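You operate a simulated robot arm through the tools that you are given. There is no shell and no other tool.

You run a simulated robot arm. Do the job below in one go: nothing can be reset, and whatever is moved stays where it is left.

JOB
Put things in order on the green bench by the room door. At the end: the grey brush stands where the yellow sponge stood; the grey felt pad from the green bench by the room door is on the blue supply box; the yellow sponge from the green bench by the room door stands where the grey felt pad stood; the orange sanding block stands where the grey brush stood; whatever was shut is shut again. Leave all else as you found it, and nothing knocked over.

The check looks at the end state, three seconds after you hand in, the way a careful person would. Anything else that was tipped, shoved, dropped, spilled or broken makes it a failure.

ROBOT AND FRAMES
A 6-joint arm with a two-finger parallel gripper, fixed in place. Base frame: the origin is on the floor under the middle of its stand, x ahead of it, y to its left, z up; the work surface is at about z = 0.82. Readings come in m, degrees, newtons and seconds.
With the tool pointing down near the work surface it reaches from about 0.24 to 0.64 m from the base axis. Its first joint turns from -66.0 to 66.0 degrees. Payload 2.7 kg.
The tool frame sits at the grasp point between the pads (the TCP): z along the fingers, y along the line on which they close. The tips reach 0.023 m beyond it. Largest opening 0.094 m; finger width 0.038, thickness 0.01; the body of the gripper, 0.054 by 0.096 m, starts 0.039 m behind the TCP.
Orientation is told as [roll, pitch, yaw] about the base's x, y, z axes, in that order, counted from this pose: with the fingers straight down and closing along the base's y, the tool's x points along the base's -x, its y along +y and its z along -z.

CONTROLS
- The arm moves only by the tool nudge_tool. Its argument "series" is a list of rows, each an object of numbers (a shift or turn left out is 0, a gripper value left out holds the last): "claw": the opening, from 0 (shut) to 1 (fully open); "tx", "ty", "tz": the shift along the base's x, y, z in m; "rx", "ry", "rz": the turn, a rotation vector about the base's x, y, z in degrees. In form: [{"claw": .., "tx": .., "ty": .., "tz": .., "rx": .., "ry": .., "rz": ..}, ...]. A call has 1 to 20 rows; each row is the pose to reach, as a shift and turn from the pose commanded when the call began. A row lasts 0.2 s, in which the tool goes at most 0.05 m and 8.6 degrees; a call with a longer step from one row to the next is refused whole, and so is a gripper value outside its range. A pose out of reach is approached as far as the arm can. The call stops where the force on the tool passes 40 N (or 10 N more than at its start, if that is more) or the arm is blocked; 0.2 s more then pass. Each finger travels about 0.045 m/s and halts on what it meets, pressing with about 40 N; the grip force reading is that of the motor and also rises with nothing between the fingers. The clock runs only during rows and for 0.2 s after the last one: add rows that repeat a pose to give the fingers time. It gives the time, the measured TCP pose, the force on the tool (base axes), the opening and the grip force at its end, in the units of the frame above (readings bear some noise), with the torque about the TCP (base axes, N m) and any sound that the robot's microphone picked up.
- Cameras (640 x 400 px; columns grow to the right, rows downward): "scene" is fixed at [0.0585, -0.4201, 1.4239]; the picture's right is [0.90, -0.43, 0.00], its down [-0.20, -0.42, -0.88] and it looks along [0.38, 0.80, -0.47] (base axes); focal length 332 px, centre (320, 200). "wrist" rides on the gripper at [0.086, 0.016, -0.075] in the tool frame; the picture's right is [-0.18, 0.98, 0.00], its down [-0.58, -0.11, -0.81] and it looks along [-0.79, -0.15, 0.59] (tool axes); focal length 243 px, centre (320, 200). There is no depth. A picture from a camera that has moved, and an enlarged one, comes with that camera's place and axes in the base frame and with its lens. The place of the scene camera against the robot may be out by one fixed shift of up to 0.012 m in any direction.
- grab_frame(camera): a new picture of that camera. No time passes.
- inspect(camera, box): a new picture of the part [left, top, right, bottom] of that camera's present view, enlarged. No time passes.
- hand_in(): hands the job in; it is judged then, once.

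Nothing tells you positions but the pictures and the camera data. Unless the task says otherwise, let go and move clear before handing in.

The tools are called after ">>>" as name(argument=value, ...) on one line, values as JSON. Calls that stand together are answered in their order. nudge_tool: Moves the arm, as the interface text tells. Its arguments: {"type":"object","properties":{"series":{"type":"array","items":{"type":"object","properties":{"claw":{"type":"number"},"tx":{"type":"number"},"ty":{"type":"number"},"tz":{"type":"number"},"rx":{"type":"number"},"ry":{"type":"number"},"rz":{"type":"number"}}}}},"required":["series"]} The other tools are called the same way: grab_frame (camera) takes a picture; inspect (camera, box) takes an enlarged picture of a part of a camera's view; hand_in () hands the job in.

At the start:

```text
t: 0.0
tool_pos: [0.2351, 0.2963, 1.1435]
tool_rot: [0.0, 0.0, 0.0]
contact_force: [-0.1, -0.7, 0.1]
ft_torque: [0.02, 0.0, 0.0]
width: 0.0942
grip_force: 0.1
```

scene: 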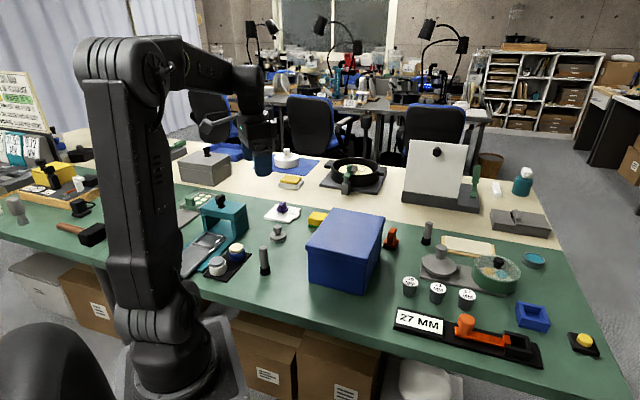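
wrist: 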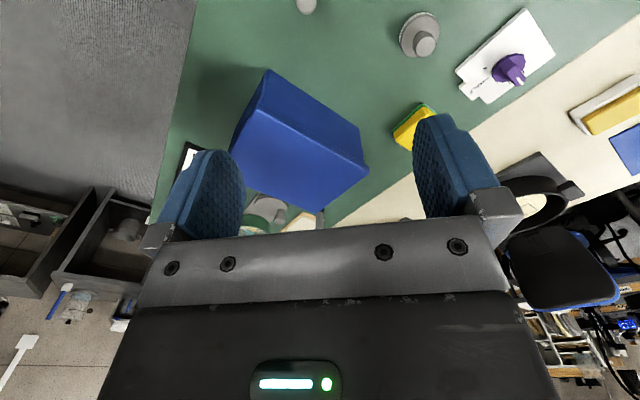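

I see a green bench with a blue box in the middle, a yellow sponge behind it, and several small things around. I'll first look closer at the parts of the scene before moving.

>>> inspect(camera="scene", box=[160, 140, 400, 290])

>>> inspect(camera="scene", box=[370, 130, 610, 280])

>>> inspect(camera="scene", box=[380, 220, 620, 370])

>>> inspect(camera="scene", box=[0, 130, 240, 280])

>>> inspect(camera="wrist", box=[160, 0, 640, 300])

```text
2.67 times, centred on (280, 215) of scene
camera zoom: at [0.0585, -0.4201, 1.4239], right [0.9, -0.43, 0.0], down [-0.2, -0.42, -0.88], along [0.38, 0.8, -0.47], focal length 884 px, centre (427, 160)
```

zoom: 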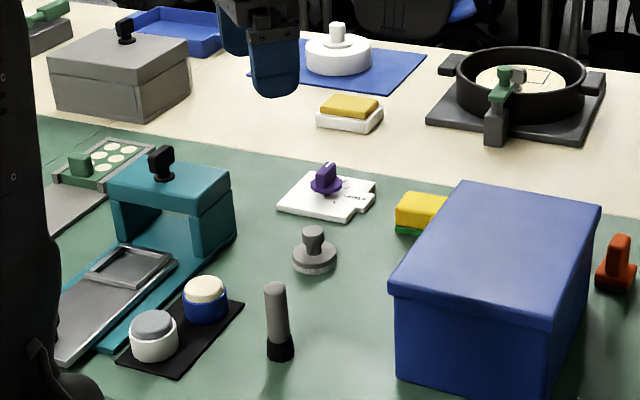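

```text
2.67 times, centred on (490, 205) of scene
camera zoom: at [0.0585, -0.4201, 1.4239], right [0.9, -0.43, 0.0], down [-0.2, -0.42, -0.88], along [0.38, 0.8, -0.47], focal length 884 px, centre (-133, 187)
```

zoom: 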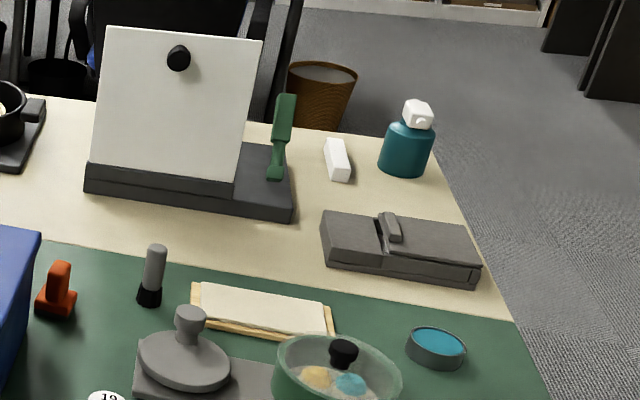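

```text
2.67 times, centred on (500, 295) of scene
camera zoom: at [0.0585, -0.4201, 1.4239], right [0.9, -0.43, 0.0], down [-0.2, -0.42, -0.88], along [0.38, 0.8, -0.47], focal length 884 px, centre (-160, -53)
```

zoom: 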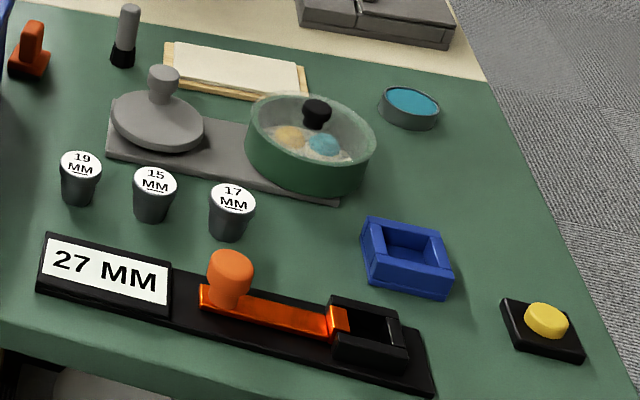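

```text
2.67 times, centred on (120, 205) of scene
camera zoom: at [0.0585, -0.4201, 1.4239], right [0.9, -0.43, 0.0], down [-0.2, -0.42, -0.88], along [0.38, 0.8, -0.47], focal length 884 px, centre (853, 187)
```

zoom: 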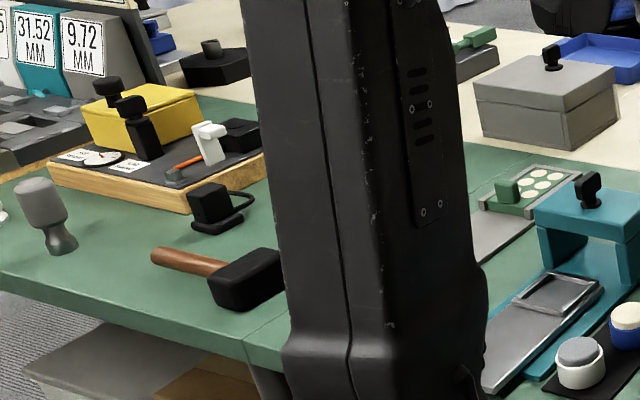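

```text
1.33 times, centred on (400, 150) of wrist
camera zoom: at [0.1481, 0.3118, 1.2196], right [0.18, 0.98, 0.0], down [0.58, -0.11, 0.81], along [0.79, -0.15, -0.59], focal length 324 px, centre (213, 267)
```

zoom: 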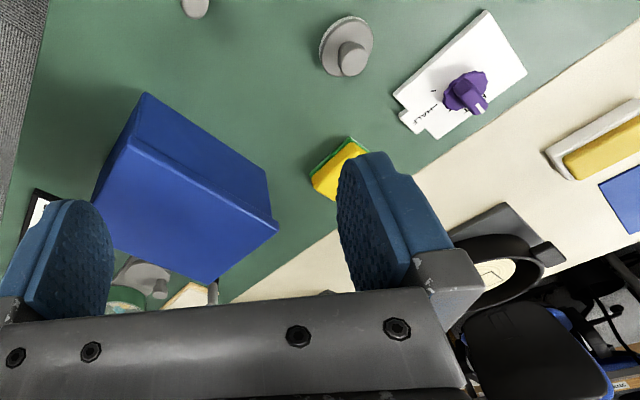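

The pieces are small, so I'm zooming in tighter on the candidates: two grey upright cylinders, the grey disc with a knob, the orange block and the sponge.

>>> inspect(camera="scene", box=[235, 195, 331, 285])

>>> inspect(camera="scene", box=[375, 205, 455, 255])

>>> inspect(camera="scene", box=[295, 195, 395, 300])

>>> inspect(camera="scene", box=[0, 60, 110, 260])

>>> inspect(camera="scene", box=[230, 0, 490, 200])

>>> inspect(camera="scene", box=[480, 20, 640, 180])

```text
4.44 times, centred on (283, 240) of scene
camera zoom: at [0.0585, -0.4201, 1.4239], right [0.9, -0.43, 0.0], down [-0.2, -0.42, -0.88], along [0.38, 0.8, -0.47], focal length 1474 px, centre (484, 22)
```

zoom: 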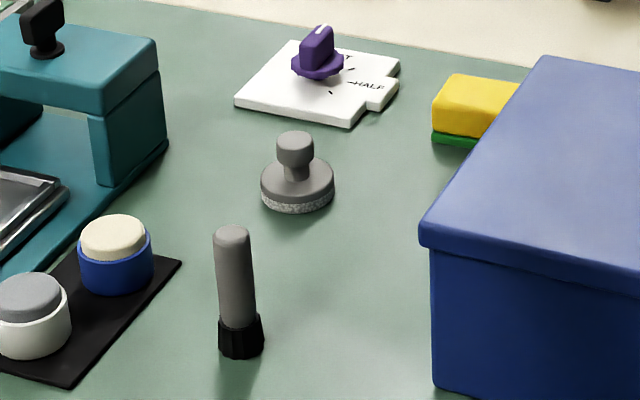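

```text
8.00 times, centred on (415, 230) of scene
camera zoom: at [0.0585, -0.4201, 1.4239], right [0.9, -0.43, 0.0], down [-0.2, -0.42, -0.88], along [0.38, 0.8, -0.47], focal length 2653 px, centre (-440, -40)
```

zoom: 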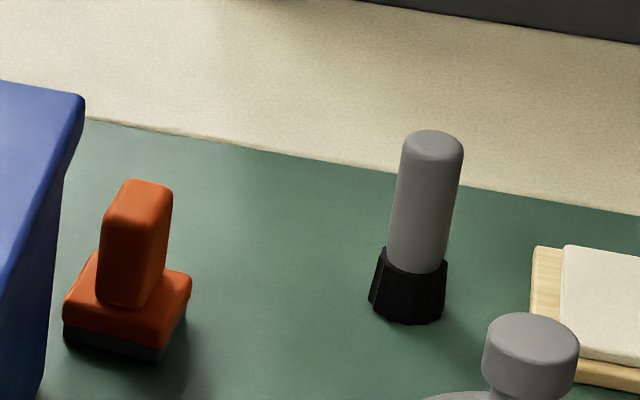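

```text
3.81 times, centred on (345, 248) of scene
camera zoom: at [0.0585, -0.4201, 1.4239], right [0.9, -0.43, 0.0], down [-0.2, -0.42, -0.88], along [0.38, 0.8, -0.47], focal length 1263 px, centre (225, 19)
```

zoom: 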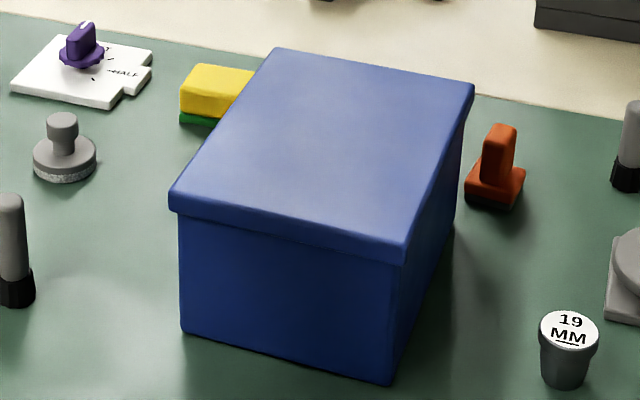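

```text
2.00 times, centred on (55, 160) of scene
camera zoom: at [0.0585, -0.4201, 1.4239], right [0.9, -0.43, 0.0], down [-0.2, -0.42, -0.88], along [0.38, 0.8, -0.47], focal length 663 px, centre (850, 280)
```

zoom: 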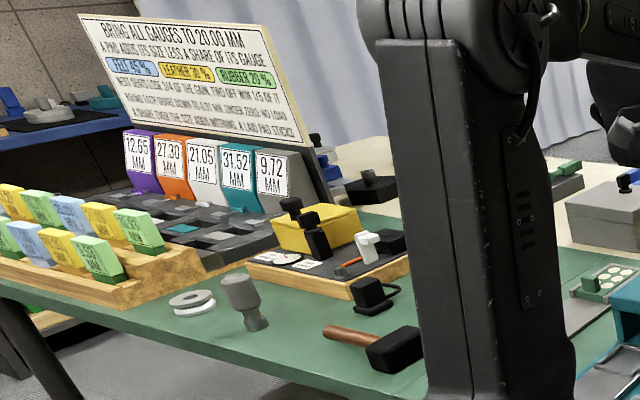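

```text
2.00 times, centred on (360, 100) of scene
camera zoom: at [0.0585, -0.4201, 1.4239], right [0.9, -0.43, 0.0], down [-0.2, -0.42, -0.88], along [0.38, 0.8, -0.47], focal length 663 px, centre (240, 400)
```

zoom: 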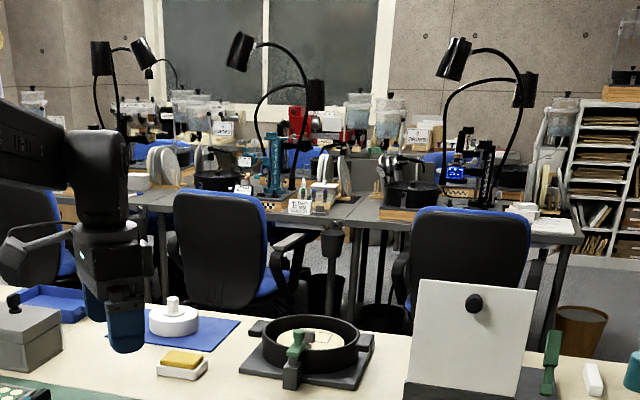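

```text
2.50 times, centred on (560, 100) of scene
camera zoom: at [0.0585, -0.4201, 1.4239], right [0.9, -0.43, 0.0], down [-0.2, -0.42, -0.88], along [0.38, 0.8, -0.47], focal length 829 px, centre (-280, 450)
```

zoom: 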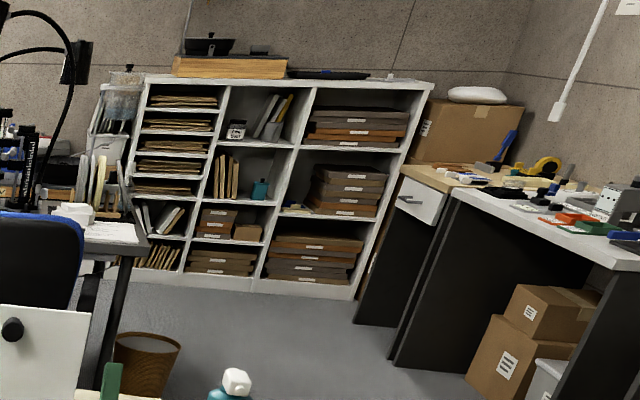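

The reachable pieces are: grey brush about (0.23, 0.29), grey felt pad about (0.31, 0.43), yellow sponge about (0.45, 0.45) behind the blue box (top at z≈0.93), and orange sanding block about (0.61, 0.24). The second brush and the sponge on the cream bench are out of the job. I'll move high over the felt pad and sponge to measure with the wrist camera.

>>> nudge_tool(series=[{"tx": 0.025, "ty": 0.02, "tz": -0.018}, {"tx": 0.05, "ty": 0.04, "tz": -0.036}, {"tx": 0.075, "ty": 0.06, "tz": -0.054}, {"tx": 0.1, "ty": 0.08, "tz": -0.072}, {"tx": 0.125, "ty": 0.1, "tz": -0.09}, {"tx": 0.125, "ty": 0.1, "tz": -0.09}])

>>> grab_frame(camera="wrist")

>>> grab_frame(camera="scene")

```text
t: 1.4
tool_pos: [0.359, 0.3965, 1.0523]
tool_rot: [0.0, 0.0, 0.0]
contact_force: [0.1, 0.0, 0.4]
ft_torque: [0.0, 0.02, 0.01]
width: 0.094
grip_force: 0.0
```

```text
taken
camera wrist: at [0.2713, 0.4125, 1.128], right [0.18, 0.98, 0.0], down [0.58, -0.11, 0.81], along [0.79, -0.15, -0.59], focal length 243 px, centre (320, 200)
```

wrist: 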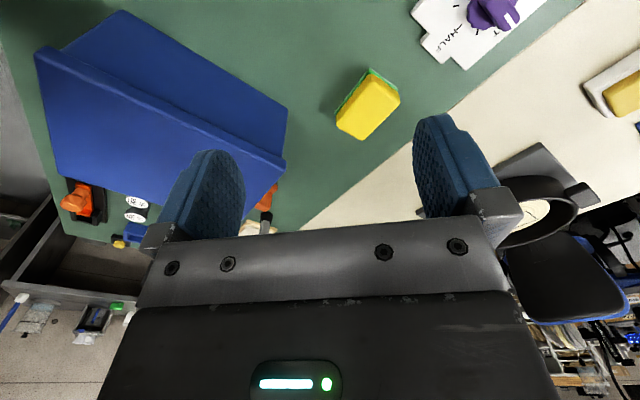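

```text
taken
```

scene: 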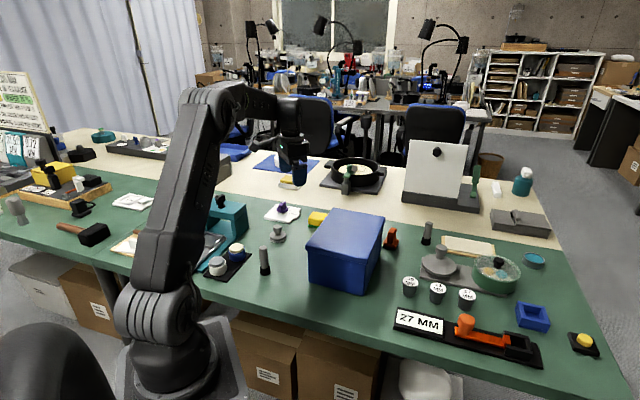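

The wrist view now shows the whole sponge clear of the box. I'm enlarging it to measure its footprint and heading.

>>> inspect(camera="wrist", box=[300, 50, 428, 150])

>>> inspect(camera="wrist", box=[20, 0, 320, 250])

>>> inspect(camera="scene", box=[170, 180, 330, 280])

```text
4.00 times, centred on (364, 100) of wrist
camera zoom: at [0.2713, 0.4125, 1.128], right [0.18, 0.98, 0.0], down [0.58, -0.11, 0.81], along [0.79, -0.15, -0.59], focal length 970 px, centre (144, 600)
```

zoom: 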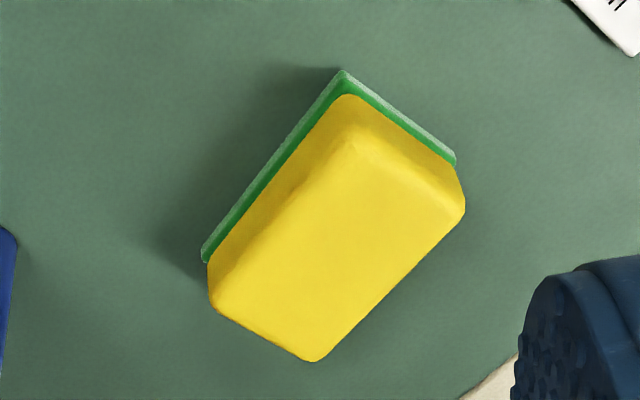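

```text
1.60 times, centred on (170, 125) of wrist
camera zoom: at [0.2713, 0.4125, 1.128], right [0.18, 0.98, 0.0], down [0.58, -0.11, 0.81], along [0.79, -0.15, -0.59], focal length 388 px, centre (560, 320)
```

zoom: 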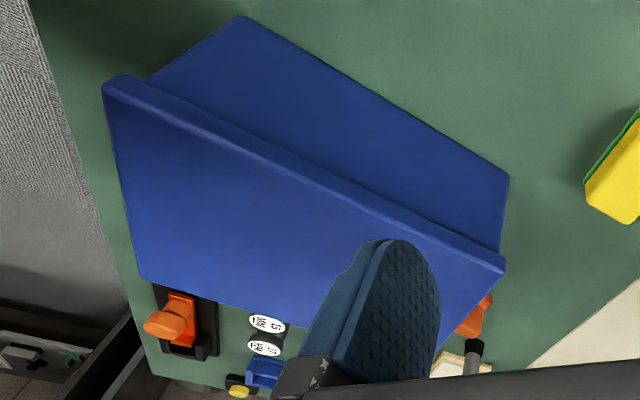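

```text
4.00 times, centred on (250, 230) of scene
camera zoom: at [0.0585, -0.4201, 1.4239], right [0.9, -0.43, 0.0], down [-0.2, -0.42, -0.88], along [0.38, 0.8, -0.47], focal length 1326 px, centre (600, 80)
```

zoom: 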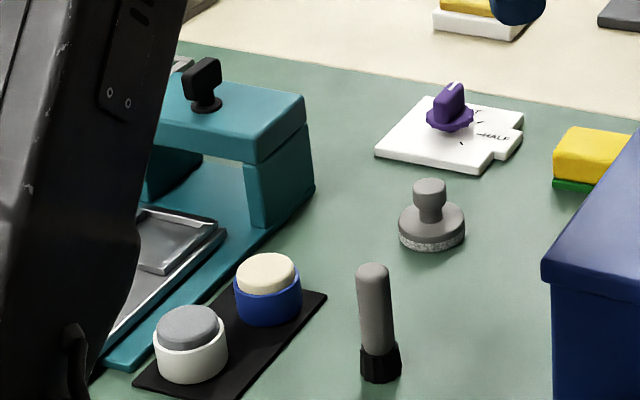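

The sponge measures about 0.077 x 0.050 m, centred near (0.471, 0.439), and the box lid is about 0.205 x 0.15 m centred near (0.443, 0.21). Next I shift back to view the brush and felt pad from the wrist.

>>> nudge_tool(series=[{"tx": -0.04, "ty": -0.0165}, {"tx": -0.08, "ty": -0.033}, {"tx": -0.12, "ty": -0.05}, {"tx": -0.16, "ty": -0.066}, {"tx": -0.16, "ty": -0.066}])

>>> grab_frame(camera="wrist")

>>> inspect(camera="wrist", box=[240, 0, 400, 100])

>>> inspect(camera="wrist", box=[320, 50, 480, 150])

```text
t: 2.6
tool_pos: [0.2133, 0.3194, 1.0539]
tool_rot: [0.0, 0.1, 0.0]
contact_force: [0.1, -0.4, 0.4]
ft_torque: [-0.03, -0.01, -0.03]
width: 0.0939
grip_force: 0.1
out of reach, approached as far as the arm can: row 4, 5
```

```text
taken
camera wrist: at [0.1259, 0.3359, 1.1306], right [0.18, 0.98, 0.0], down [0.58, -0.11, 0.81], along [0.79, -0.15, -0.59], focal length 243 px, centre (320, 200)
```

wrist: 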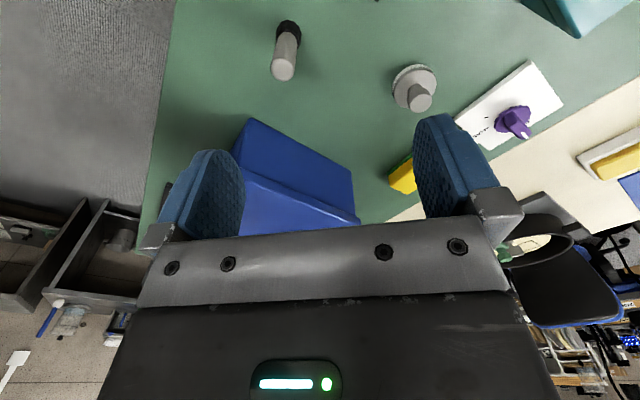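

```text
4.00 times, centred on (320, 50) of wrist
camera zoom: at [0.1259, 0.3359, 1.1306], right [0.18, 0.98, 0.0], down [0.58, -0.11, 0.81], along [0.79, -0.15, -0.59], focal length 970 px, centre (320, 800)
```

zoom: 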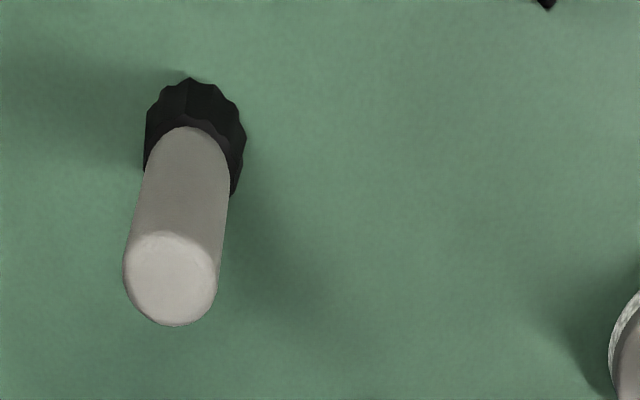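

```text
4.00 times, centred on (400, 100) of wrist
camera zoom: at [0.1259, 0.3359, 1.1306], right [0.18, 0.98, 0.0], down [0.58, -0.11, 0.81], along [0.79, -0.15, -0.59], focal length 970 px, centre (0, 600)
```

zoom: 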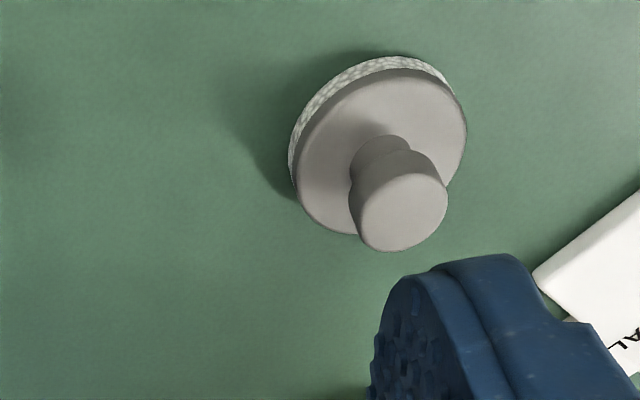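

Wrist view puts the brush at about (0.226, 0.283) and the felt pad at about (0.309, 0.424), with its knob top near z 0.868. I'll now go above the felt pad, stepping to see how the commanded pose behaves after that reach limit.

>>> nudge_tool(series=[{"tx": 0.03, "ty": 0.03}, {"tx": 0.06, "ty": 0.06}, {"tx": 0.06, "ty": 0.06}, {"tx": 0.06, "ty": 0.06}])

```text
t: 3.6
tool_pos: [0.2744, 0.3802, 1.0563]
tool_rot: [0.1, -0.1, 0.0]
contact_force: [0.4, -0.1, 0.3]
ft_torque: [-0.03, -0.02, 0.01]
width: 0.0938
grip_force: 0.1
```

The commanded pose follows the clipped pose, good. Now I move directly over the felt pad at a safe height and look again.

>>> nudge_tool(series=[{"tx": 0.0175, "ty": 0.022, "tz": -0.03}, {"tx": 0.035, "ty": 0.044, "tz": -0.06}, {"tx": 0.035, "ty": 0.044, "tz": -0.1}, {"tx": 0.035, "ty": 0.044, "tz": -0.12}, {"tx": 0.035, "ty": 0.044, "tz": -0.12}])

>>> grab_frame(camera="wrist")

>>> grab_frame(camera="scene")

```text
t: 4.8
tool_pos: [0.3069, 0.4266, 0.9328]
tool_rot: [0.0, 0.1, -0.1]
contact_force: [-0.5, 0.7, 0.1]
ft_torque: [-0.02, 0.01, -0.02]
width: 0.0939
grip_force: 0.0
```

```text
taken
camera wrist: at [0.2208, 0.4431, 1.0092], right [0.18, 0.98, 0.0], down [0.58, -0.11, 0.81], along [0.79, -0.15, -0.59], focal length 243 px, centre (320, 200)
```

wrist: 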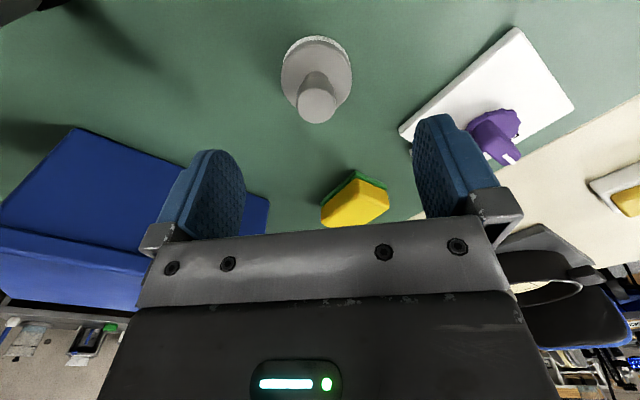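

```text
taken
```

scene: 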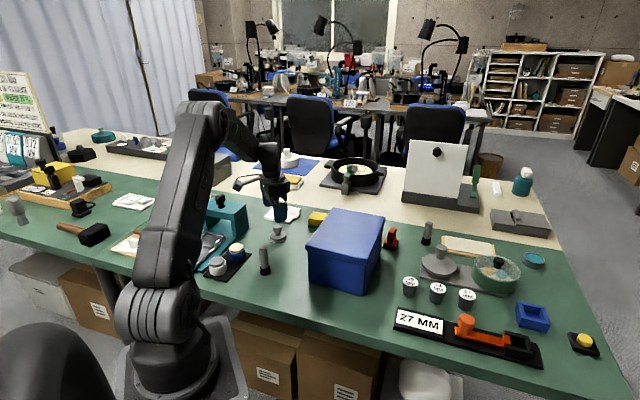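

The felt pad's knob sits right between the fingers at (0.308, 0.425). I descend so the pads straddle the knob just above the disc, then close.

>>> nudge_tool(series=[{"tz": -0.035}, {"tz": -0.06}, {"tz": -0.07}, {"tz": -0.07}])

>>> grab_frame(camera="wrist")

>>> inspect(camera="scene", box=[220, 160, 348, 260])

```text
t: 5.8
tool_pos: [0.3114, 0.427, 0.8605]
tool_rot: [0.0, 0.0, 0.0]
contact_force: [-0.4, -0.8, 0.1]
ft_torque: [0.0, 0.06, -0.02]
width: 0.0941
grip_force: 0.1
```

```text
taken
camera wrist: at [0.2234, 0.4434, 0.938], right [0.18, 0.98, 0.0], down [0.58, -0.11, 0.81], along [0.79, -0.15, -0.59], focal length 243 px, centre (320, 200)
```

wrist: 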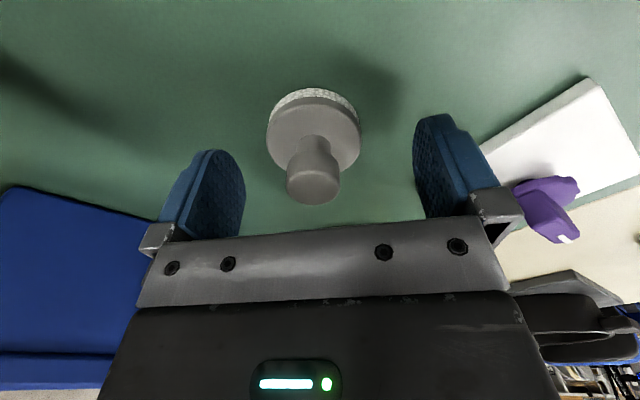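

```text
4.00 times, centred on (284, 210) of scene
camera zoom: at [0.0585, -0.4201, 1.4239], right [0.9, -0.43, 0.0], down [-0.2, -0.42, -0.88], along [0.38, 0.8, -0.47], focal length 1326 px, centre (464, 160)
```

zoom: 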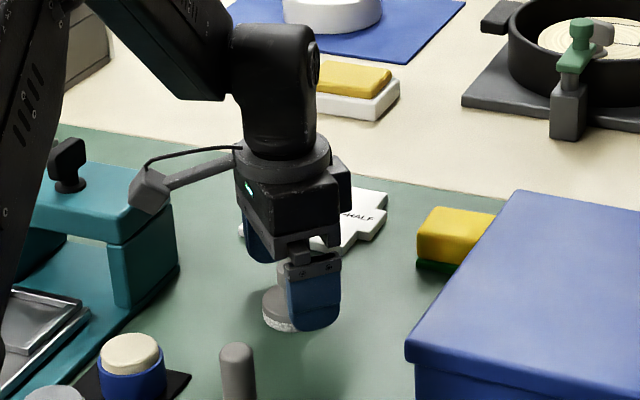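

The knob is well centred between the fingers. I close on it and give the fingers time.

>>> nudge_tool(series=[{"claw": 0}, {"claw": 0}, {"claw": 0}, {"claw": 0}, {"claw": 0}, {"claw": 0}])

>>> grab_frame(camera="wrist")

```text
t: 7.2
tool_pos: [0.311, 0.4266, 0.8625]
tool_rot: [0.0, 0.0, -0.1]
contact_force: [0.1, 0.5, 0.0]
ft_torque: [0.01, -0.03, 0.05]
width: 0.0232
grip_force: 40.6
```

```text
taken
camera wrist: at [0.2234, 0.4435, 0.9384], right [0.18, 0.98, 0.0], down [0.58, -0.11, 0.81], along [0.79, -0.15, -0.59], focal length 243 px, centre (320, 200)
```

wrist: 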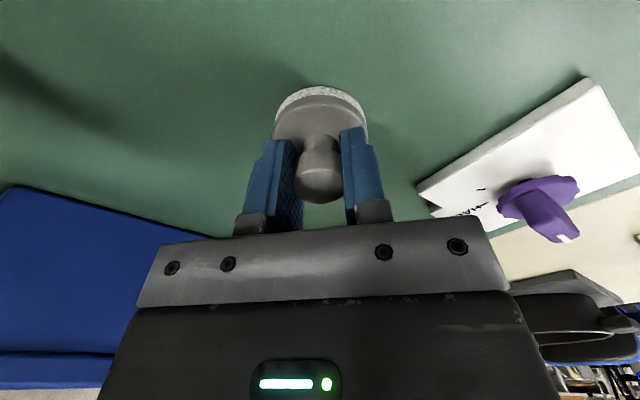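

The pad is held at 23 mm width. I lift straight up and carry it over the box's lid.

>>> nudge_tool(series=[{"claw": 0, "tz": 0.04}, {"tz": 0.08}, {"tz": 0.12}, {"tz": 0.16}, {"tz": 0.16}])

>>> nudge_tool(series=[{"tx": 0.02, "ty": -0.042}, {"tx": 0.04, "ty": -0.084}, {"tx": 0.06, "ty": -0.126}, {"tx": 0.08, "ty": -0.168}, {"tx": 0.101, "ty": -0.209}, {"tx": 0.101, "ty": -0.209}])

>>> grab_frame(camera="wrist")

>>> grab_frame(camera="scene")

```text
t: 8.4
tool_pos: [0.3113, 0.4296, 1.024]
tool_rot: [0.0, 0.1, 0.0]
contact_force: [-0.5, 0.0, -0.9]
ft_torque: [-0.03, -0.01, 0.0]
width: 0.0235
grip_force: 39.9
```

```text
t: 9.8
tool_pos: [0.4124, 0.2145, 1.0241]
tool_rot: [0.1, -0.1, 0.0]
contact_force: [0.1, -0.1, -1.3]
ft_torque: [-0.07, 0.02, -0.02]
width: 0.0234
grip_force: 39.7
```

```text
taken
camera wrist: at [0.3246, 0.2306, 1.0997], right [0.18, 0.98, 0.0], down [0.58, -0.11, 0.81], along [0.79, -0.15, -0.59], focal length 243 px, centre (320, 200)
```

wrist: 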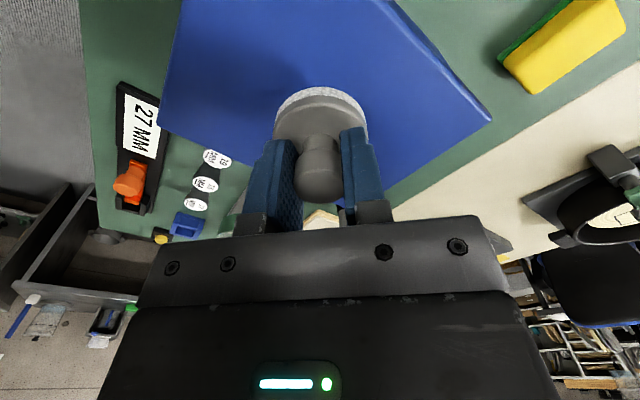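

```text
taken
```

scene: 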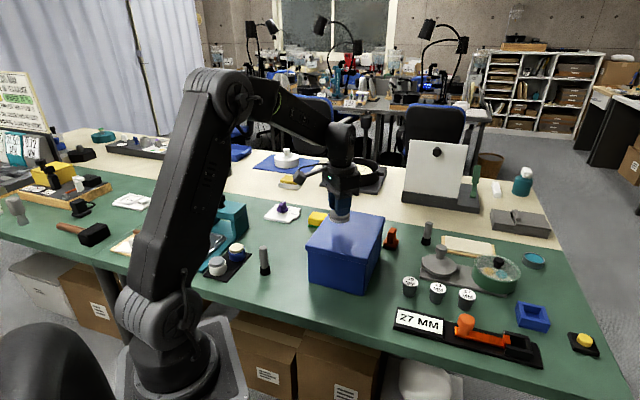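

The pad hangs over the left half of the lid. I lower in small steps and watch the force for contact.

>>> nudge_tool(series=[{"tz": -0.02}, {"tz": -0.035}, {"tz": -0.04}, {"tz": -0.04}])

>>> inspect(camera="scene", box=[280, 150, 408, 300])

>>> grab_frame(camera="wrist")

```text
t: 10.8
tool_pos: [0.4101, 0.2178, 0.9837]
tool_rot: [0.0, 0.0, 0.0]
contact_force: [-0.3, 0.5, -0.2]
ft_torque: [-0.01, 0.01, 0.04]
width: 0.0233
grip_force: 40.4
```

```text
2.67 times, centred on (344, 225) of scene
camera zoom: at [0.0585, -0.4201, 1.4239], right [0.9, -0.43, 0.0], down [-0.2, -0.42, -0.88], along [0.38, 0.8, -0.47], focal length 884 px, centre (256, 133)
```

zoom: 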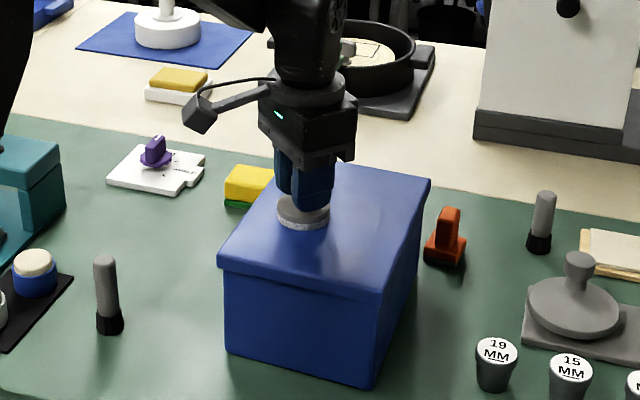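

```text
taken
camera wrist: at [0.3228, 0.2336, 1.0595], right [0.18, 0.98, 0.0], down [0.58, -0.11, 0.81], along [0.79, -0.15, -0.59], focal length 243 px, centre (320, 200)
```

wrist: 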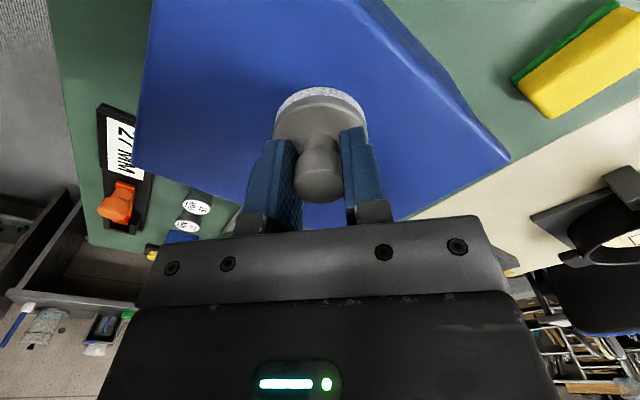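

>>> nudge_tool(series=[{"tz": -0.003}, {"tz": -0.006}, {"tz": -0.007}])

```text
t: 11.6
tool_pos: [0.411, 0.2176, 0.9767]
tool_rot: [0.0, -0.2, -0.1]
contact_force: [-0.3, 0.1, -0.9]
ft_torque: [0.0, 0.04, -0.01]
width: 0.0233
grip_force: 39.6
```

I am close to the lid but see no contact force yet, so I continue in 2 mm steps.

>>> nudge_tool(series=[{"tz": -0.002}, {"tz": -0.002}])

>>> nudge_tool(series=[{"tz": -0.002}, {"tz": -0.002}])

>>> inspect(camera="scene", box=[310, 190, 374, 240])

```text
t: 12.2
tool_pos: [0.4116, 0.2177, 0.9739]
tool_rot: [0.0, 0.0, 0.0]
contact_force: [-0.4, 0.8, 0.7]
ft_torque: [0.02, -0.01, 0.03]
width: 0.0234
grip_force: 40.4
```

```text
t: 12.8
tool_pos: [0.4113, 0.2175, 0.974]
tool_rot: [0.2, -0.2, 0.0]
contact_force: [-6.6, -0.6, 24.6]
ft_torque: [-0.05, 0.42, 0.03]
width: 0.0235
grip_force: 39.8
```

```text
8.00 times, centred on (342, 215) of scene
camera zoom: at [0.058, -0.4203, 1.4238], right [0.9, -0.43, 0.0], down [-0.2, -0.42, -0.88], along [0.38, 0.8, -0.47], focal length 2653 px, centre (144, 80)
```

zoom: 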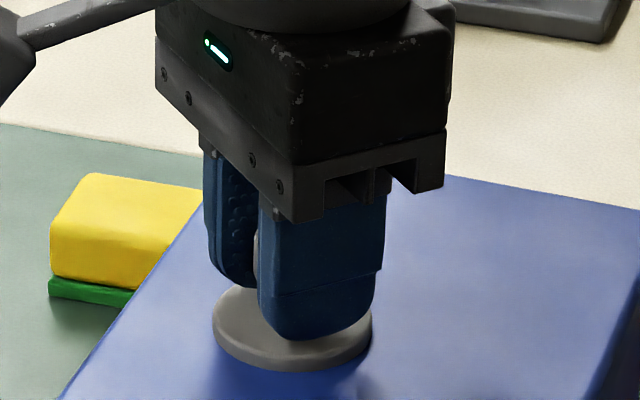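

Contact with the lid is clear (about 25 N). I ease off by a millimetre, open, and rise clear.

>>> nudge_tool(series=[{"tz": 0.0015}, {"tz": 0.0015}])

>>> nudge_tool(series=[{"claw": 0.35}, {"claw": 0.7}, {"claw": 0.7}, {"claw": 0.7}, {"claw": 0.7}])

>>> grab_frame(camera="wrist")

```text
t: 13.4
tool_pos: [0.412, 0.2176, 0.974]
tool_rot: [0.2, -0.3, 0.0]
contact_force: [3.4, 1.8, 20.2]
ft_torque: [0.04, -0.06, 0.01]
width: 0.0232
grip_force: 39.4
```

```text
t: 14.6
tool_pos: [0.411, 0.217, 0.973]
tool_rot: [0.0, 0.0, 0.0]
contact_force: [0.6, -1.3, -0.6]
ft_torque: [0.0, 0.04, 0.02]
width: 0.0657
grip_force: 0.1
```

```text
taken
camera wrist: at [0.3237, 0.2331, 1.0493], right [0.18, 0.98, 0.0], down [0.58, -0.11, 0.81], along [0.79, -0.15, -0.59], focal length 243 px, centre (320, 200)
```

wrist: 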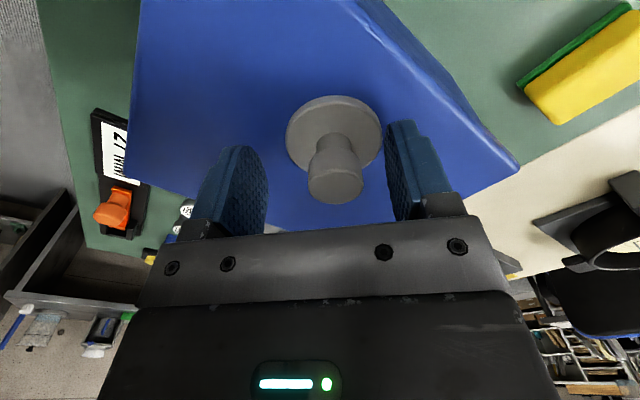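

The pad stands free on the lid. I rise straight up, fully open, then check the box and lid.

>>> nudge_tool(series=[{"tz": 0.03}, {"tz": 0.07}, {"tz": 0.1, "claw": 1}, {"tz": 0.1, "claw": 1}])

>>> grab_frame(camera="wrist")

>>> grab_frame(camera="scene")

```text
t: 15.6
tool_pos: [0.4122, 0.2157, 1.0738]
tool_rot: [-0.1, 0.1, 0.0]
contact_force: [0.8, -0.1, -0.7]
ft_torque: [0.01, 0.0, -0.04]
width: 0.0938
grip_force: 0.1
```

```text
taken
camera wrist: at [0.3256, 0.2312, 1.1488], right [0.18, 0.98, 0.0], down [0.58, -0.11, 0.81], along [0.79, -0.15, -0.59], focal length 243 px, centre (320, 200)
```

wrist: 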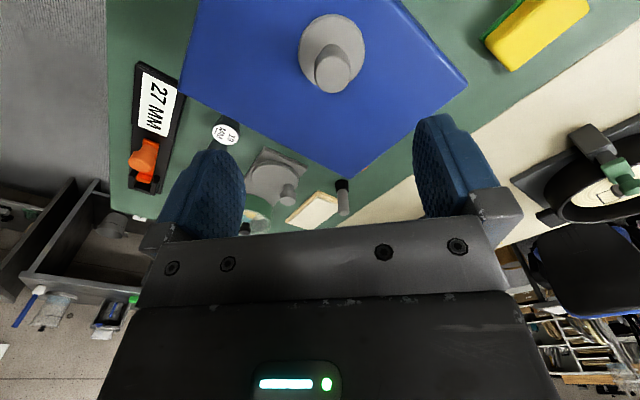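

```text
taken
```

scene: 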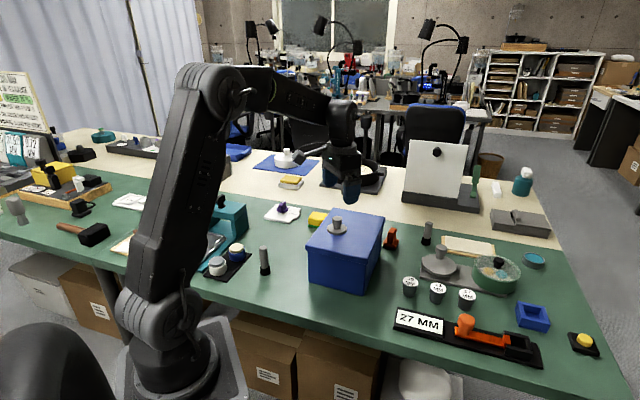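

The felt pad stands upright on the closed lid. Next I go to the sponge: move beside it at height while turning the tool 48° so the fingers close along the sponge's long side.

>>> nudge_tool(series=[{"tx": 0.004, "ty": 0.032, "tz": 0, "rz": 8}, {"tx": 0.008, "ty": 0.064, "tz": 0, "rz": 16}, {"tx": 0.012, "ty": 0.097, "tz": 0, "rz": 24}, {"tx": 0.018, "ty": 0.13, "tz": -0.01, "rz": 32}, {"tx": 0.024, "ty": 0.162, "tz": -0.03, "rz": 40}, {"tx": 0.028, "ty": 0.194, "tz": -0.054, "rz": 48}, {"tx": 0.028, "ty": 0.194, "tz": -0.054, "rz": 48}])

>>> grab_frame(camera="wrist")

>>> grab_frame(camera="scene")

```text
t: 17.2
tool_pos: [0.439, 0.4125, 1.0199]
tool_rot: [-0.1, 0.0, 48.1]
contact_force: [-0.2, 1.0, -0.2]
ft_torque: [-0.01, -0.02, -0.01]
width: 0.0944
grip_force: 0.1
```

```text
taken
camera wrist: at [0.3691, 0.3589, 1.0954], right [-0.61, 0.79, 0.0], down [0.47, 0.36, 0.81], along [0.64, 0.49, -0.59], focal length 243 px, centre (320, 200)
```

wrist: 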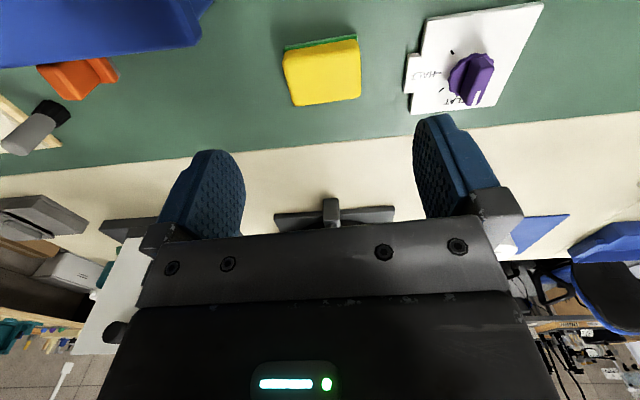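

```text
taken
```

scene: 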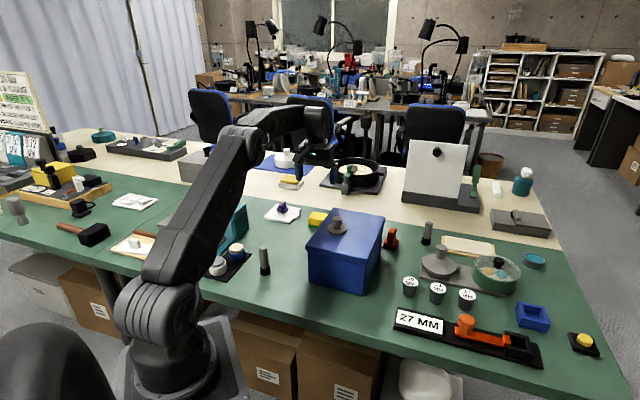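

Both sponge and sanding block are in the wrist view now. I enlarge each to measure.

>>> inspect(camera="wrist", box=[260, 20, 388, 120])

>>> inspect(camera="wrist", box=[0, 30, 160, 160])

```text
4.00 times, centred on (324, 70) of wrist
camera zoom: at [0.3691, 0.3589, 1.0954], right [-0.61, 0.79, 0.0], down [0.47, 0.36, 0.81], along [0.64, 0.49, -0.59], focal length 970 px, centre (304, 720)
```

zoom: 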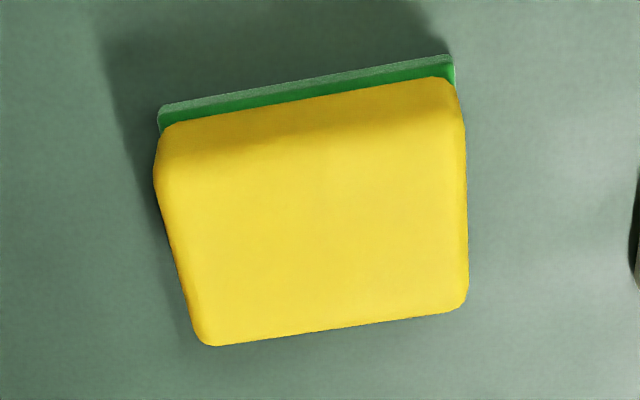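

```text
3.08 times, centred on (80, 95) of wrist
camera zoom: at [0.3691, 0.3589, 1.0954], right [-0.61, 0.79, 0.0], down [0.47, 0.36, 0.81], along [0.64, 0.49, -0.59], focal length 746 px, centre (1058, 523)
```

zoom: 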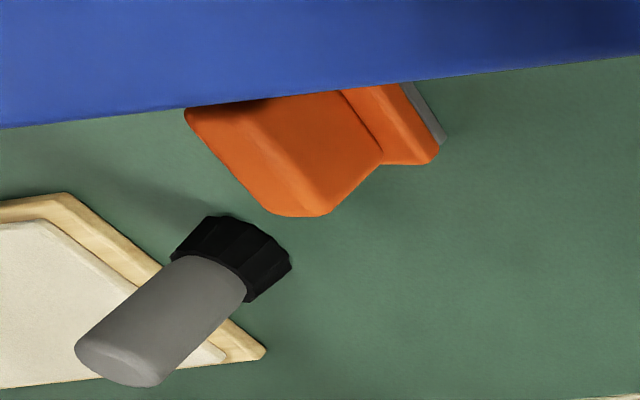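

The sponge is centred near (0.469, 0.4395), top near z 0.85, heading about 47°, which matches the tool. I move over it to z 0.95 to check the reach out there.

>>> nudge_tool(series=[{"tx": 0.015, "ty": 0.014, "tz": -0.02}, {"tx": 0.0295, "ty": 0.0285, "tz": -0.045}, {"tx": 0.0295, "ty": 0.0285, "tz": -0.07}, {"tx": 0.0295, "ty": 0.0285, "tz": -0.07}])

>>> grab_frame(camera="wrist")

>>> inspect(camera="scene", box=[250, 120, 410, 260])

```text
t: 18.2
tool_pos: [0.4685, 0.4369, 0.9497]
tool_rot: [0.0, 0.0, 48.0]
contact_force: [-0.4, 0.8, -0.7]
ft_torque: [0.01, 0.0, 0.0]
width: 0.0939
grip_force: 0.1
out of reach, approached as far as the arm can: row 2
```

```text
taken
camera wrist: at [0.3979, 0.3826, 1.0262], right [-0.61, 0.79, 0.0], down [0.47, 0.36, 0.81], along [0.64, 0.49, -0.59], focal length 243 px, centre (320, 200)
```

wrist: 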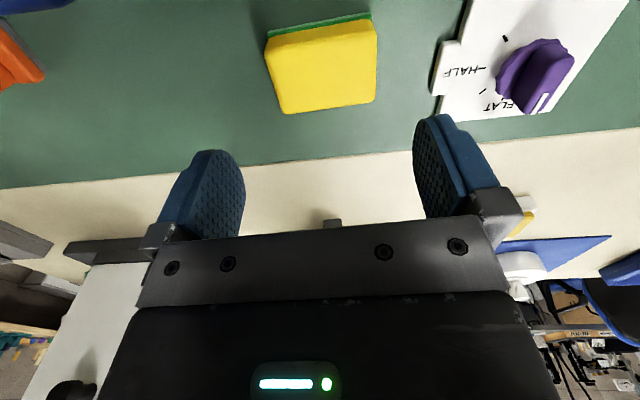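

```text
2.86 times, centred on (330, 190) of scene
camera zoom: at [0.0585, -0.4201, 1.4239], right [0.9, -0.43, 0.0], down [-0.2, -0.42, -0.88], along [0.38, 0.8, -0.47], focal length 947 px, centre (291, 229)
```

zoom: 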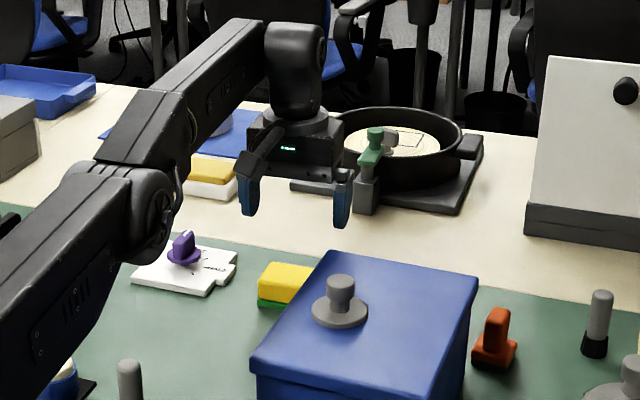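

>>> inspect(camera="wrist", box=[240, 0, 400, 125])

>>> nudge_tool(series=[{"tz": -0.01}, {"tz": -0.02}, {"tz": -0.02}])

>>> inspect(camera="wrist", box=[240, 0, 400, 125])

```text
3.20 times, centred on (320, 62) of wrist
camera zoom: at [0.3979, 0.3826, 1.0262], right [-0.61, 0.79, 0.0], down [0.47, 0.36, 0.81], along [0.64, 0.49, -0.59], focal length 776 px, centre (320, 640)
```

zoom: 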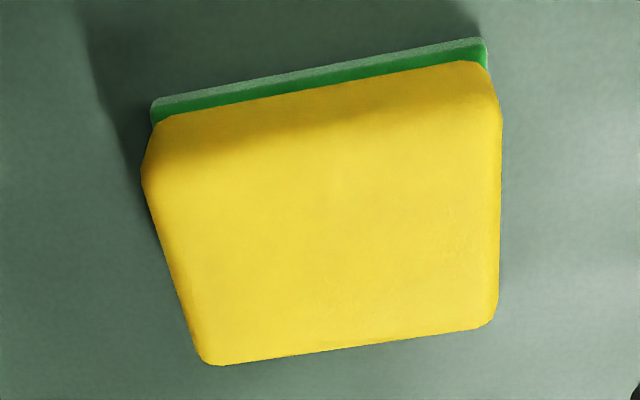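

```text
t: 19.0
tool_pos: [0.4687, 0.4386, 0.9303]
tool_rot: [0.0, 0.0, 48.0]
contact_force: [0.0, 0.0, 0.0]
ft_torque: [0.02, 0.0, 0.0]
width: 0.0939
grip_force: 0.0
```

```text
3.20 times, centred on (320, 62) of wrist
camera zoom: at [0.3994, 0.3838, 1.0059], right [-0.61, 0.79, 0.0], down [0.47, 0.36, 0.81], along [0.64, 0.49, -0.59], focal length 776 px, centre (320, 640)
```

zoom: 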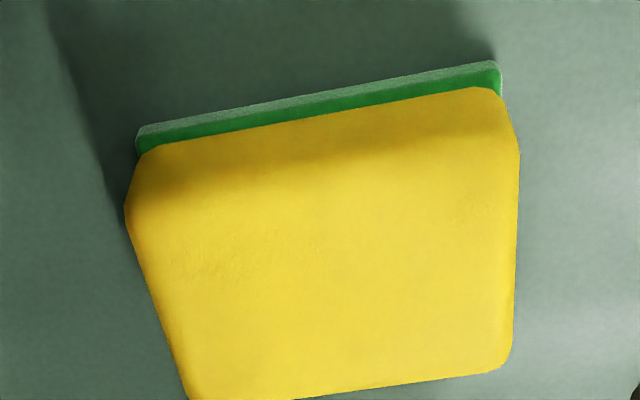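

The sponge is centred between the open fingers to about a millimetre, with ~9 mm to spare on each side. I lower to just above it and check once more.

>>> nudge_tool(series=[{"tz": -0.02}, {"tz": -0.04}, {"tz": -0.048}, {"tz": -0.048}])

>>> grab_frame(camera="wrist")

>>> inspect(camera="scene", box=[250, 150, 410, 290])

```text
t: 20.0
tool_pos: [0.4721, 0.4389, 0.8822]
tool_rot: [0.1, -0.1, 48.0]
contact_force: [0.1, -0.2, -0.2]
ft_torque: [-0.01, -0.02, -0.01]
width: 0.0938
grip_force: 0.0
```

```text
taken
camera wrist: at [0.4005, 0.3849, 0.9584], right [-0.61, 0.79, 0.0], down [0.47, 0.36, 0.81], along [0.64, 0.49, -0.59], focal length 243 px, centre (320, 200)
```

wrist: 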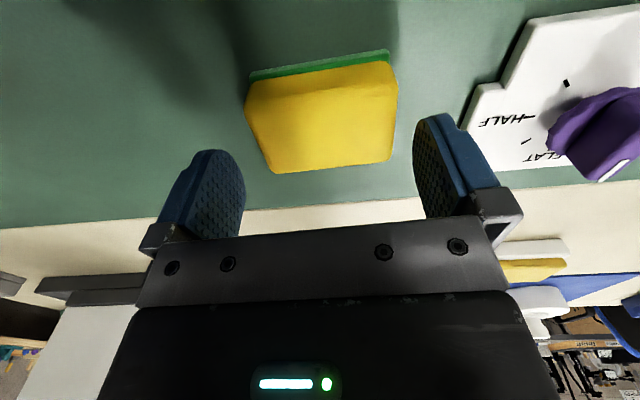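

```text
2.86 times, centred on (330, 220) of scene
camera zoom: at [0.0585, -0.4201, 1.4239], right [0.9, -0.43, 0.0], down [-0.2, -0.42, -0.88], along [0.38, 0.8, -0.47], focal length 947 px, centre (291, 143)
```

zoom: 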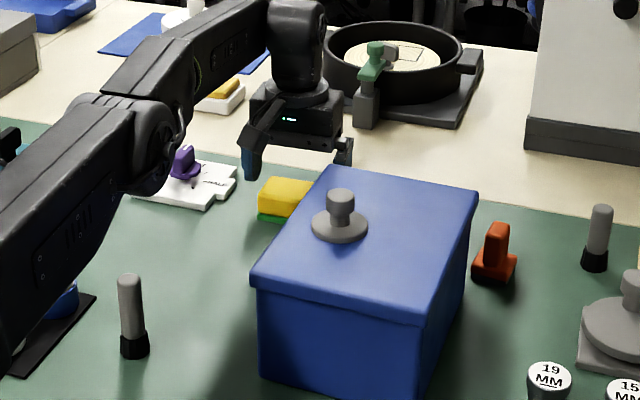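

Clear on both sides and clear of the dial plate. I lower to grasp height (tips ~4 mm above the bench) and close.

>>> nudge_tool(series=[{"tz": -0.015}, {"tz": -0.028}, {"tz": -0.034}, {"tz": -0.034}])

>>> nudge_tool(series=[{"claw": 0.75}, {"claw": 0.72}, {"claw": 0.68}, {"claw": 0.68}])

>>> grab_frame(camera="wrist")

```text
t: 21.0
tool_pos: [0.4693, 0.4388, 0.8473]
tool_rot: [0.1, -0.1, 48.0]
contact_force: [0.2, 0.2, 0.6]
ft_torque: [0.05, -0.02, 0.02]
width: 0.0942
grip_force: 0.1
```

```text
t: 22.0
tool_pos: [0.4694, 0.4377, 0.8475]
tool_rot: [0.0, -0.1, 47.9]
contact_force: [0.4, -0.3, -0.3]
ft_torque: [0.01, 0.02, 0.0]
width: 0.0737
grip_force: 40.1
```

```text
taken
camera wrist: at [0.3999, 0.3853, 0.9239], right [-0.61, 0.79, 0.0], down [0.47, 0.36, 0.81], along [0.64, 0.49, -0.59], focal length 243 px, centre (320, 200)
```

wrist: 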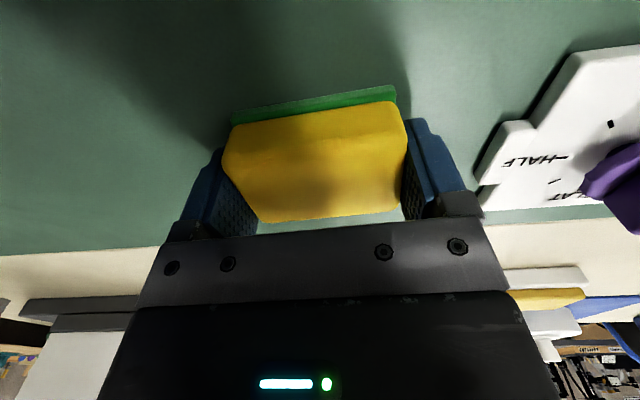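

The sponge is gripped at 74 mm. I lift it, carry it inward over the felt pad's old spot (0.308, 0.4255), and stop above it.

>>> nudge_tool(series=[{"tz": 0.03}, {"tz": 0.06}, {"tx": -0.03, "ty": -0.0025, "tz": 0.08}, {"tx": -0.07, "ty": -0.006, "tz": 0.08}, {"tx": -0.115, "ty": -0.01, "tz": 0.08}, {"tx": -0.161, "ty": -0.014, "tz": 0.08}, {"tx": -0.161, "ty": -0.014, "tz": 0.08}])

>>> grab_frame(camera="wrist")

>>> grab_frame(camera="scene")

```text
t: 23.6
tool_pos: [0.3057, 0.4284, 0.9324]
tool_rot: [0.0, 0.0, 48.0]
contact_force: [-0.3, -0.6, 0.8]
ft_torque: [-0.04, 0.01, -0.03]
width: 0.0741
grip_force: 39.7
```

```text
taken
camera wrist: at [0.2346, 0.3752, 1.008], right [-0.61, 0.79, 0.0], down [0.47, 0.36, 0.81], along [0.64, 0.49, -0.59], focal length 243 px, centre (320, 200)
```

wrist: 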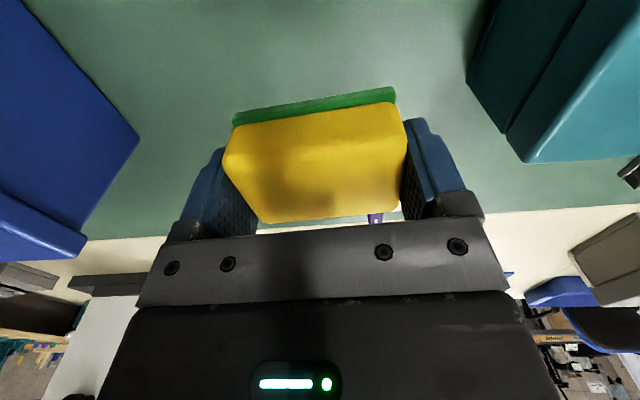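

```text
taken
```

scene: 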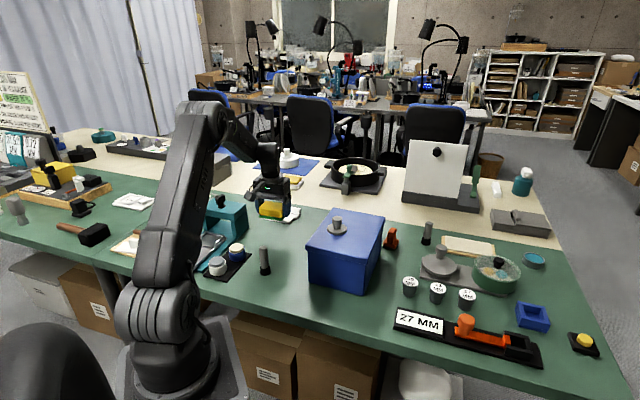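

>>> nudge_tool(series=[{"tz": 0}, {"tz": 0}])

```text
t: 24.2
tool_pos: [0.3039, 0.4292, 0.9325]
tool_rot: [0.0, 0.0, 48.1]
contact_force: [0.3, -0.9, -0.8]
ft_torque: [-0.01, -0.01, 0.01]
width: 0.074
grip_force: 39.8
```

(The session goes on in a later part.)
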